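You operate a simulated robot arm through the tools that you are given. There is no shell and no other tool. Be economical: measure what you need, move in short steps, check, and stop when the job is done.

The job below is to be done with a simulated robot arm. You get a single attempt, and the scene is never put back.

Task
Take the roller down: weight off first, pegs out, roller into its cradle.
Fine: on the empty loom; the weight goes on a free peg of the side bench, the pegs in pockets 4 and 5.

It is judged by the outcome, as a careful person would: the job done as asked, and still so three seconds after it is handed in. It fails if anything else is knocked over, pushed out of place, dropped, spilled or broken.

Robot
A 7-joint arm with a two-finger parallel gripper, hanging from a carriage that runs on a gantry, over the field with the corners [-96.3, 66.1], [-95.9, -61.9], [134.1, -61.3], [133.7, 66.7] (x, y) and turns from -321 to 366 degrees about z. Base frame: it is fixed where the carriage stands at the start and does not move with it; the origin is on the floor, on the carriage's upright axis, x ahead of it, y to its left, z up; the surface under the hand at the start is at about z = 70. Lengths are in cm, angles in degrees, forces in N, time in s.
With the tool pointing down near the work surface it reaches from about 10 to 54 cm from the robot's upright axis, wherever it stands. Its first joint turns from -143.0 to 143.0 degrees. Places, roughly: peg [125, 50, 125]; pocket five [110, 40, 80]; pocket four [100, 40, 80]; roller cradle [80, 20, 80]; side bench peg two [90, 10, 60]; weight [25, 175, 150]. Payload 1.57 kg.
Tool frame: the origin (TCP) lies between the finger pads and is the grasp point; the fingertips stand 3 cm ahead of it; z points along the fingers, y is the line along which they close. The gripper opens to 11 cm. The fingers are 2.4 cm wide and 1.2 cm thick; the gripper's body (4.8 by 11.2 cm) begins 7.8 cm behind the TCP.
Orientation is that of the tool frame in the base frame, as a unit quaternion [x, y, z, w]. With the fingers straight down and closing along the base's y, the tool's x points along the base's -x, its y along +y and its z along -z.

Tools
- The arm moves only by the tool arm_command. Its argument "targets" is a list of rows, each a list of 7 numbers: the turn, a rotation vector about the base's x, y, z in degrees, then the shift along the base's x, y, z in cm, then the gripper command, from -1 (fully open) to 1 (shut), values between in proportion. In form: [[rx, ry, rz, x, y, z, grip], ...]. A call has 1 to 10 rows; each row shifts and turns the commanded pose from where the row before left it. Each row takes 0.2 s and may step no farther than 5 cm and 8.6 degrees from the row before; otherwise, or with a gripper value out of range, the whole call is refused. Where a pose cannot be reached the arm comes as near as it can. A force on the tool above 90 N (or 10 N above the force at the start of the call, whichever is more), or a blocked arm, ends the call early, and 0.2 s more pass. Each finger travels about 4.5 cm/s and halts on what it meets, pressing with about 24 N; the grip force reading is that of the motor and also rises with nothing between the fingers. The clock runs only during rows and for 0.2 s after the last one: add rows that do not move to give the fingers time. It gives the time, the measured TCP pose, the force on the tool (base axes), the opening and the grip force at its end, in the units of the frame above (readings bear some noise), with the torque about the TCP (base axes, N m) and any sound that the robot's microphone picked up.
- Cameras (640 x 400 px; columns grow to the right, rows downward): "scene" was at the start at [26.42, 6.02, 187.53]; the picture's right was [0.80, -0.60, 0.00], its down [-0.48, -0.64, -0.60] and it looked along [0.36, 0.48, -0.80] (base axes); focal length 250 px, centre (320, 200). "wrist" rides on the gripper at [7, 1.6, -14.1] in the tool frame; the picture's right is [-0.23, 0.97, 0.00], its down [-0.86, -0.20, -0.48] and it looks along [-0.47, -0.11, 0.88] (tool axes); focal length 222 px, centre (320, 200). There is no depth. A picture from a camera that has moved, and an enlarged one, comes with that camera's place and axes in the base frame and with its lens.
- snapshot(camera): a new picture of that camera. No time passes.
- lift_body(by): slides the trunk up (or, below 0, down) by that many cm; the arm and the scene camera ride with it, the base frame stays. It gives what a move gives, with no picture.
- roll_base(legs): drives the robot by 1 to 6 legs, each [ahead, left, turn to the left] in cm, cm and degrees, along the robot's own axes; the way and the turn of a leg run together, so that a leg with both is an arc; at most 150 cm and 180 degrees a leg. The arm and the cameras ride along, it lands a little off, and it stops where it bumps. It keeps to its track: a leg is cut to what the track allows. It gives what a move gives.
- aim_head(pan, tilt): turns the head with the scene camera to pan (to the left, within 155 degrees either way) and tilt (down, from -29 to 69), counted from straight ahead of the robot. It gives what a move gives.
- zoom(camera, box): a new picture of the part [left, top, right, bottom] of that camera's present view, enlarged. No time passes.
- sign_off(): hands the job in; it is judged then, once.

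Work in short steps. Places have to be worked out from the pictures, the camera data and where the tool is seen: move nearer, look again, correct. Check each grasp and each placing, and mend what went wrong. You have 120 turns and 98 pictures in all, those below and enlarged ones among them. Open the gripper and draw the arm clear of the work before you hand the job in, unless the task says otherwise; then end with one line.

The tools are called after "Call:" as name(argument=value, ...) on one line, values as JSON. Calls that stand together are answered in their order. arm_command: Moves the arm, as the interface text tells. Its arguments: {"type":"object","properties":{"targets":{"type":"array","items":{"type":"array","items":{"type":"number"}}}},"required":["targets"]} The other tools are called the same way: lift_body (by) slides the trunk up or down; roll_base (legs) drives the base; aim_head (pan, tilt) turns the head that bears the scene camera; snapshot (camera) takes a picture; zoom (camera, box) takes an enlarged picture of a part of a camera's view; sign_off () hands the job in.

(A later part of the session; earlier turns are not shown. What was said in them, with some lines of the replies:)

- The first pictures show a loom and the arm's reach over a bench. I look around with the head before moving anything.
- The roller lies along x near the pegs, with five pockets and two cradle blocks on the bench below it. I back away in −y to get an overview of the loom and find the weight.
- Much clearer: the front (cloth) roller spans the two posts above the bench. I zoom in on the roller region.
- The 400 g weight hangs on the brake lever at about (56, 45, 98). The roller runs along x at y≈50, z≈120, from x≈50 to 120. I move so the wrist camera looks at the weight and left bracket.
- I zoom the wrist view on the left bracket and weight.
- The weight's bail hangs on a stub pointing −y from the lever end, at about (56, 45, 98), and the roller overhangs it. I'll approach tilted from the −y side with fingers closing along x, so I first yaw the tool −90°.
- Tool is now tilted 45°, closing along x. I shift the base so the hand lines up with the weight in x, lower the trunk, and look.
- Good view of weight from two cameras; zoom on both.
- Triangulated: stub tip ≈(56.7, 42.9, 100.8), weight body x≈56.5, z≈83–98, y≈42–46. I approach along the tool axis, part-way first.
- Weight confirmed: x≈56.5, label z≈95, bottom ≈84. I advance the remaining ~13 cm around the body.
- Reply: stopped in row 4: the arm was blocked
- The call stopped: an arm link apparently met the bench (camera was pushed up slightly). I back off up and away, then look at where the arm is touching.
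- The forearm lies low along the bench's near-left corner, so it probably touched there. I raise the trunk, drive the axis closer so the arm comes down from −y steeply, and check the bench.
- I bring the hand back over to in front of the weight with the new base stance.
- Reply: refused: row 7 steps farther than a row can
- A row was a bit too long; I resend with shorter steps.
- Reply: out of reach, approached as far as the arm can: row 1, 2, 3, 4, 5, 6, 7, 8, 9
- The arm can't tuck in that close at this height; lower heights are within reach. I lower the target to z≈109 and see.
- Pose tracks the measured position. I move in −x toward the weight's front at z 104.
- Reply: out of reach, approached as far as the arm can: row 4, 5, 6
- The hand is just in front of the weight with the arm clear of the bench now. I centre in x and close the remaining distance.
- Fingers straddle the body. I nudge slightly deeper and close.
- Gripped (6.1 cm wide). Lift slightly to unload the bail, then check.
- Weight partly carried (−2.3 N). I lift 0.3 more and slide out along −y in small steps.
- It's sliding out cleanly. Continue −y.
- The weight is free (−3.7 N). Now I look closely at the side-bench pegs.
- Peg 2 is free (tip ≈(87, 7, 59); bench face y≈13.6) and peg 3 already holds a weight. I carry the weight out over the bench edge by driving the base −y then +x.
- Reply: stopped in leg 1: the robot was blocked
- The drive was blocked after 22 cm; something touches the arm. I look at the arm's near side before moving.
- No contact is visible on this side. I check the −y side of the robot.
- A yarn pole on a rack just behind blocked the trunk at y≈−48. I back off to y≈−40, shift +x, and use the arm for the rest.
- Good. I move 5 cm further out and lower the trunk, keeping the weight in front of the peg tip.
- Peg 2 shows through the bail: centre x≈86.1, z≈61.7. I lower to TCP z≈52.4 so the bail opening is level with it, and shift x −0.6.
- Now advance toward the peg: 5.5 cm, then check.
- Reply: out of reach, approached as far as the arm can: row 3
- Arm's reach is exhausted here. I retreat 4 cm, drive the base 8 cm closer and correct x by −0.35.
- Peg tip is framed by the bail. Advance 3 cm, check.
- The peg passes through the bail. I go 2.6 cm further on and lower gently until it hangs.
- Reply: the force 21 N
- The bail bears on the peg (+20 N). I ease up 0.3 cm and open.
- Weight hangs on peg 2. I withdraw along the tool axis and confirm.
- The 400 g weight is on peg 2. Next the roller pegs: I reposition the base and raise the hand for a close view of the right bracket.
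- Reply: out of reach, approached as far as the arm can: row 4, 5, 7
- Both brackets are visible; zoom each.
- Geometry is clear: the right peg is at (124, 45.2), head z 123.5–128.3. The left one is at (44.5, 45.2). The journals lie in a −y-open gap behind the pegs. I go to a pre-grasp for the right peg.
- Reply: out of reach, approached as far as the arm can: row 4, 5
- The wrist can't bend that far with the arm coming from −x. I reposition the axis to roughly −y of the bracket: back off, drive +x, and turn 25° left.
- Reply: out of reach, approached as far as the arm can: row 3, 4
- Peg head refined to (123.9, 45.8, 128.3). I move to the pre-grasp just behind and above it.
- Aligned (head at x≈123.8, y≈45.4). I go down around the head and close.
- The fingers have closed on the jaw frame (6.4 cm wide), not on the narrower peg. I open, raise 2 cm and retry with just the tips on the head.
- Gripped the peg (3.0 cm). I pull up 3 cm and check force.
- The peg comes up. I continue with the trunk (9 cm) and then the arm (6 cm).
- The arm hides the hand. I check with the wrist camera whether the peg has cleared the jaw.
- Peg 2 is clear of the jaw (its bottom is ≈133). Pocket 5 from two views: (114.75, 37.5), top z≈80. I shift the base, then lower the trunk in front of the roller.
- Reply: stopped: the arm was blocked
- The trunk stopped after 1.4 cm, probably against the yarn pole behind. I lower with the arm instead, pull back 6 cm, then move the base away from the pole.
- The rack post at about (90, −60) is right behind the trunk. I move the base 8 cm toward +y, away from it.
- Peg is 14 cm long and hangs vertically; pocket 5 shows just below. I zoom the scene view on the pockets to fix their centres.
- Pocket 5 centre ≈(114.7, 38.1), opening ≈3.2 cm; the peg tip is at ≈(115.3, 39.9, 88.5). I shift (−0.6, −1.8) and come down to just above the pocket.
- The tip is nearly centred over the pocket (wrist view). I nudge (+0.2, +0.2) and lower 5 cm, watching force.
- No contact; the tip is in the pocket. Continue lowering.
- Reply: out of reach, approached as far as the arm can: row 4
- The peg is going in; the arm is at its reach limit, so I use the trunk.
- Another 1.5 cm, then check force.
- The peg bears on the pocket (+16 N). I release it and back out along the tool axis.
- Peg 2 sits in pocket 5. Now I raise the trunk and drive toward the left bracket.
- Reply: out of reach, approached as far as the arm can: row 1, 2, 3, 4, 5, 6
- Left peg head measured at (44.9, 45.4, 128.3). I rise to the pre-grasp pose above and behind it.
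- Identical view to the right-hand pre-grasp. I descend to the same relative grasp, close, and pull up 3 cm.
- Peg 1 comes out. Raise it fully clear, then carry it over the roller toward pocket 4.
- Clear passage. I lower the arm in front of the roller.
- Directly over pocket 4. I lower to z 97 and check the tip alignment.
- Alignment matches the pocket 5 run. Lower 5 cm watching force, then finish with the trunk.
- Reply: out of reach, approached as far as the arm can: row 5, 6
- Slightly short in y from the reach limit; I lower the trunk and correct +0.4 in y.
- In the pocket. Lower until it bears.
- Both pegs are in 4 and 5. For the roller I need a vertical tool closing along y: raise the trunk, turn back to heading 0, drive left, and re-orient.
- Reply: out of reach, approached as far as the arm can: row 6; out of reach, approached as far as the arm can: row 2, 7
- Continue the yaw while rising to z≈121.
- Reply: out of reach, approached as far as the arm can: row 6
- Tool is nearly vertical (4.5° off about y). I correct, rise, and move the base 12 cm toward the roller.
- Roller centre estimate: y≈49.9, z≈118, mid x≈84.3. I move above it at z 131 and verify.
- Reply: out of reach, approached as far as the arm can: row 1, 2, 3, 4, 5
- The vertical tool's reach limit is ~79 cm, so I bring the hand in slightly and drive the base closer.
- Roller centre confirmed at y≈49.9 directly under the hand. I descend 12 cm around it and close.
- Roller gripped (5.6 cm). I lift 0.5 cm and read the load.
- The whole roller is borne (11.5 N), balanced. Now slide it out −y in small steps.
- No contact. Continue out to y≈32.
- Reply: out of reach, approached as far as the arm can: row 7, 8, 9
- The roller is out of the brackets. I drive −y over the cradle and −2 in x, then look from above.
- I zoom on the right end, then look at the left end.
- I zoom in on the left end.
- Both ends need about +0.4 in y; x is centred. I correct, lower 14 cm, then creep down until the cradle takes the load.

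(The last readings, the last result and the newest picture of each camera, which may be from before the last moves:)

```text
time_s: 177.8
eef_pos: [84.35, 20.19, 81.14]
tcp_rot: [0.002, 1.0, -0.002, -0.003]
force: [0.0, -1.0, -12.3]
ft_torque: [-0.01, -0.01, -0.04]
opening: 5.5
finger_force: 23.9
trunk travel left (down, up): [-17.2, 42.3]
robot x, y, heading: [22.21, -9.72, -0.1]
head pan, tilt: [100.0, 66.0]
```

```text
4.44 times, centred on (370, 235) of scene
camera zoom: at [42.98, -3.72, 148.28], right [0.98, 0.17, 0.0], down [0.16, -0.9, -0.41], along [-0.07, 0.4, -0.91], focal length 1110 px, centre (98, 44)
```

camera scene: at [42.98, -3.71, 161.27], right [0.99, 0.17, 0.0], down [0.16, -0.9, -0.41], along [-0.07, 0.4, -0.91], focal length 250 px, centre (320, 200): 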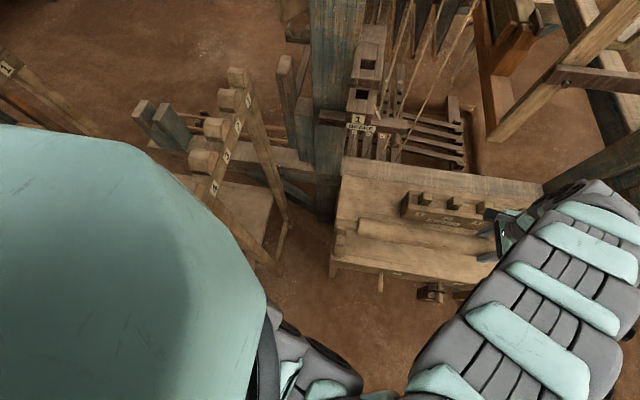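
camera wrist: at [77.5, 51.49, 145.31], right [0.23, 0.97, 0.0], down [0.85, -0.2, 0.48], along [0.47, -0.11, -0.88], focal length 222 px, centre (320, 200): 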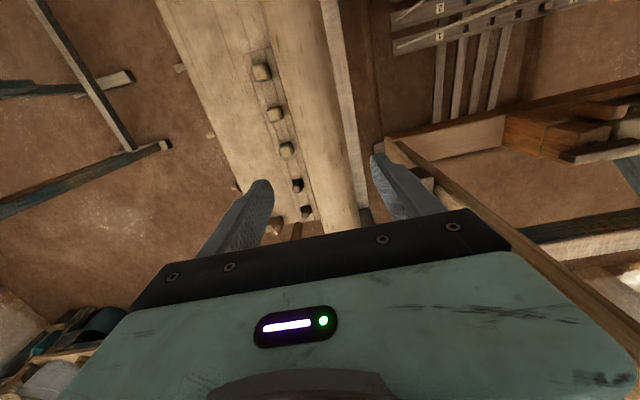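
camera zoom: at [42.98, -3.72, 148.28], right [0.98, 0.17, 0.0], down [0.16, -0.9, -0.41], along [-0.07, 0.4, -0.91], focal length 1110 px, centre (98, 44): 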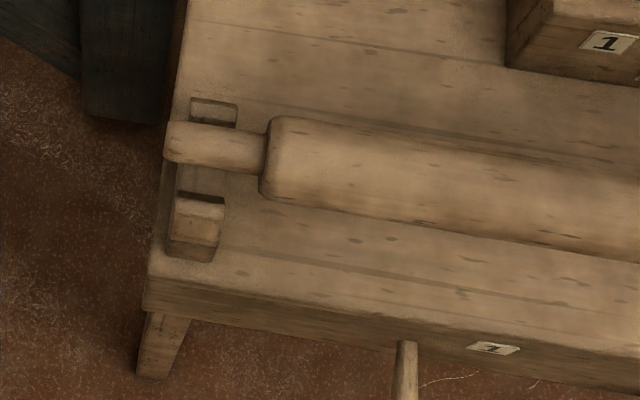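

Journal sits slightly to the −y side of the notch centre; nudge +0.3 in y, and lower to contact.

Call:
arm_command(targets=[[0, 0, 0, 0, 0.3, 0, 1], [0, 0, 0, 0, 0, 0, 1]])

Call:
lift_body(by=-3)

Call:
lift_body(by=-1)

```text
time_s: 178.4
eef_pos: [84.45, 20.37, 81.13]
tcp_rot: [0.001, 1.0, -0.002, -0.002]
force: [0.5, 0.0, -11.2]
ft_torque: [0.0, -0.03, 0.0]
opening: 5.48
finger_force: 24.2
trunk travel left (down, up): [-17.2, 42.3]
robot x, y, heading: [21.86, -9.53, -0.4]
head pan, tilt: [100.0, 66.0]
```

```text
time_s: 179.1
eef_pos: [84.39, 20.39, 78.14]
tcp_rot: [0.002, 1.0, -0.001, -0.002]
force: [0.9, 0.1, -12.1]
ft_torque: [0.05, -0.01, 0.15]
opening: 5.49
finger_force: 24.2
trunk travel left (down, up): [-14.2, 45.3]
robot x, y, heading: [22.06, -9.79, -0.5]
head pan, tilt: [100.0, 66.0]
```

```text
time_s: 179.7
eef_pos: [84.66, 20.56, 77.42]
tcp_rot: [0.002, 1.0, -0.002, 0.0]
force: [-4.2, -5.6, 19.4]
ft_torque: [-0.05, -0.18, 0.29]
opening: 5.48
finger_force: 23.8
trunk travel left (down, up): [-13.2, 46.3]
robot x, y, heading: [21.84, -9.67, -0.3]
head pan, tilt: [100.0, 66.0]
```

Contact at z 77.4. I check whether the journal is in the notch.

Call:
zoom(camera="scene", box=[310, 190, 430, 280])

```text
4.44 times, centred on (370, 235) of scene
camera zoom: at [43.08, -3.72, 144.34], right [0.99, 0.17, 0.0], down [0.16, -0.9, -0.41], along [-0.07, 0.4, -0.91], focal length 1110 px, centre (98, 44)
```

zoom: 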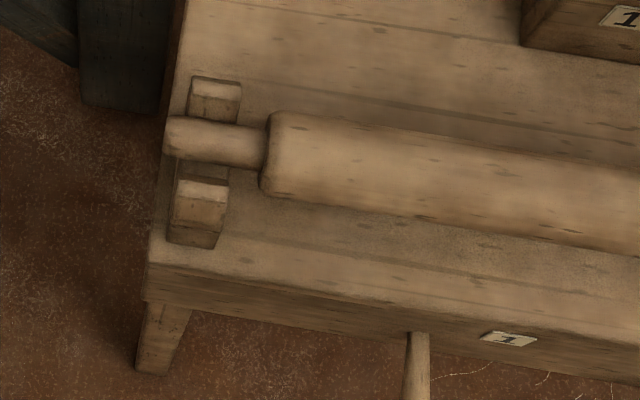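

The journal lies between the prongs, bearing slightly on the +y slope. I ease −0.2 in y and check the force before release.

Call:
arm_command(targets=[[0, 0, 0, 0, -0.2, 0, 1], [0, 0, 0, 0, 0, 0, 1]])

Call:
lift_body(by=-0.3)

```text
time_s: 180.3
eef_pos: [84.72, 20.39, 77.37]
tcp_rot: [0.002, 1.0, -0.001, -0.001]
force: [-2.9, -1.3, 19.4]
ft_torque: [0.03, -0.22, 0.06]
opening: 5.49
finger_force: 24.0
trunk travel left (down, up): [-13.2, 46.3]
robot x, y, heading: [22.22, -9.71, -0.2]
head pan, tilt: [100.0, 66.0]
```

```text
time_s: 180.8
eef_pos: [84.63, 20.44, 77.07]
tcp_rot: [0.002, 1.0, -0.001, -0.001]
force: [0.4, 1.1, 17.8]
ft_torque: [0.16, -0.13, 0.33]
opening: 5.45
finger_force: 23.8
trunk travel left (down, up): [-12.9, 46.6]
robot x, y, heading: [22.07, -9.68, 0.1]
head pan, tilt: [100.0, 66.0]
```

Side forces vanish and both ends bear evenly: it is seated. I open slowly.

Call:
arm_command(targets=[[0, 0, 0, 0, 0, 0.2, 0.3], [0, 0, 0, 0, 0, 0, 0], [0, 0, 0, 0, 0, 0, -0.2], [0, 0, 0, 0, 0, 0, -0.5], [0, 0, 0, 0, 0, 0, -0.7], [0, 0, 0, 0, 0, 0, -0.7], [0, 0, 0, 0, 0, 0, -0.7]])

Call:
lift_body(by=30)

Call:
snapshot(camera="wrist")

```text
time_s: 182.4
eef_pos: [84.4, 20.19, 77.11]
tcp_rot: [0.002, 1.0, -0.002, -0.002]
force: [0.3, 0.2, 0.1]
ft_torque: [-0.02, -0.01, 0.0]
opening: 9.35
finger_force: 0.0
trunk travel left (down, up): [-12.9, 46.6]
robot x, y, heading: [22.34, -9.69, -0.2]
head pan, tilt: [100.0, 66.0]
```

```text
time_s: 185.4
eef_pos: [84.52, 20.24, 107.12]
tcp_rot: [0.002, 1.0, -0.002, -0.001]
force: [0.2, -0.6, -0.2]
ft_torque: [0.0, 0.0, 0.01]
opening: 9.34
finger_force: 0.1
trunk travel left (down, up): [-42.9, 16.6]
robot x, y, heading: [21.63, -9.65, 0.1]
head pan, tilt: [100.0, 66.0]
```

```text
2 pictures are left
camera wrist: at [77.61, 22.07, 121.24], right [0.23, 0.97, 0.0], down [0.86, -0.2, 0.48], along [0.46, -0.11, -0.88], focal length 222 px, centre (320, 200)
```

wrist: 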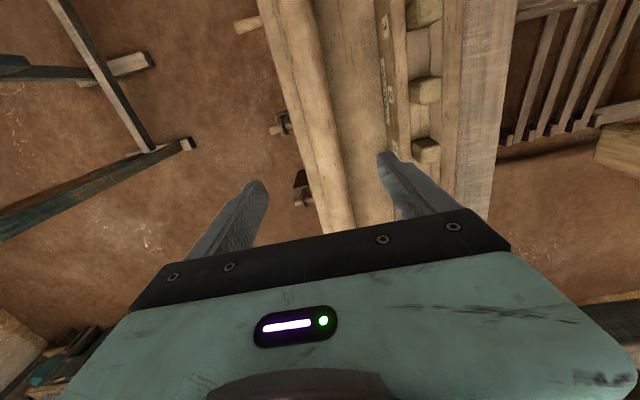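

Roller is lying in its cradle, free of the hand. I draw the arm clear and take a final overview.

Call:
lift_body(by=16)

Call:
roll_base(legs=[[0, -26, 0]])

Call:
aim_head(pan=62, tilt=42)

Call:
snapshot(camera="scene")

```text
time_s: 187.3
eef_pos: [84.48, 20.27, 123.02]
tcp_rot: [0.001, 1.0, -0.002, -0.001]
force: [0.4, 0.4, 0.0]
ft_torque: [0.01, -0.01, -0.03]
opening: 9.38
finger_force: 0.1
trunk travel left (down, up): [-58.9, 0.6]
robot x, y, heading: [22.17, -9.59, -0.1]
head pan, tilt: [100.0, 66.0]
```

```text
time_s: 189.1
eef_pos: [84.49, -5.89, 123.15]
tcp_rot: [0.002, 1.0, -0.002, -0.002]
force: [0.0, -0.3, -0.1]
ft_torque: [0.01, -0.01, 0.0]
opening: 9.35
finger_force: 0.1
trunk travel left (down, up): [-58.9, 0.6]
robot x, y, heading: [21.81, -35.95, -0.1]
head pan, tilt: [100.0, 66.0]
```

```text
time_s: 190.2
eef_pos: [84.5, -5.8, 123.14]
tcp_rot: [0.002, 1.0, -0.002, -0.002]
force: [-0.4, -0.5, 0.8]
ft_torque: [-0.03, 0.0, -0.02]
opening: 9.34
finger_force: 0.0
trunk travel left (down, up): [-58.9, 0.6]
robot x, y, heading: [22.39, -35.99, -0.4]
head pan, tilt: [62.0, 42.0]
```

```text
1 pictures are left
camera scene: at [47.95, -28.3, 193.03], right [0.88, -0.47, 0.0], down [-0.31, -0.59, -0.74], along [0.35, 0.66, -0.67], focal length 250 px, centre (320, 200)
```

scene: 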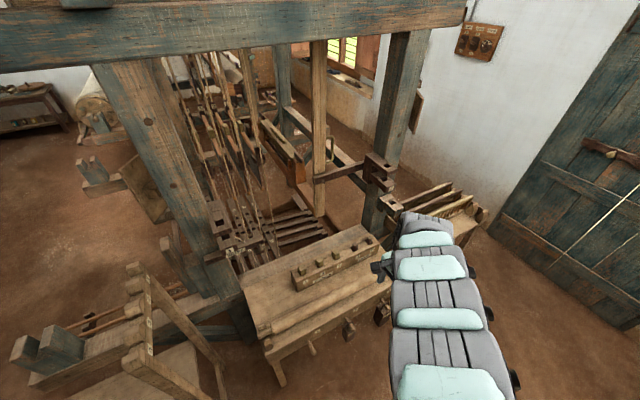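

The final view shows the roller in its cradle, the pegs in the strip, the weights hanging on side-bench pegs 2 and 3, and the arm clear. I hand in.

Call:
sign_off()

```text
The job is handed in.
```

The roller is down in its cradle, the 400 g weight hangs on side-bench peg 2, and the two pegs are in pockets 4 and 5. On the way the robot was blocked three times: an arm link once, probably on the trestle or bench, and the trunk twice, probably on the yarn rack. I saw nothing displaced afterwards.
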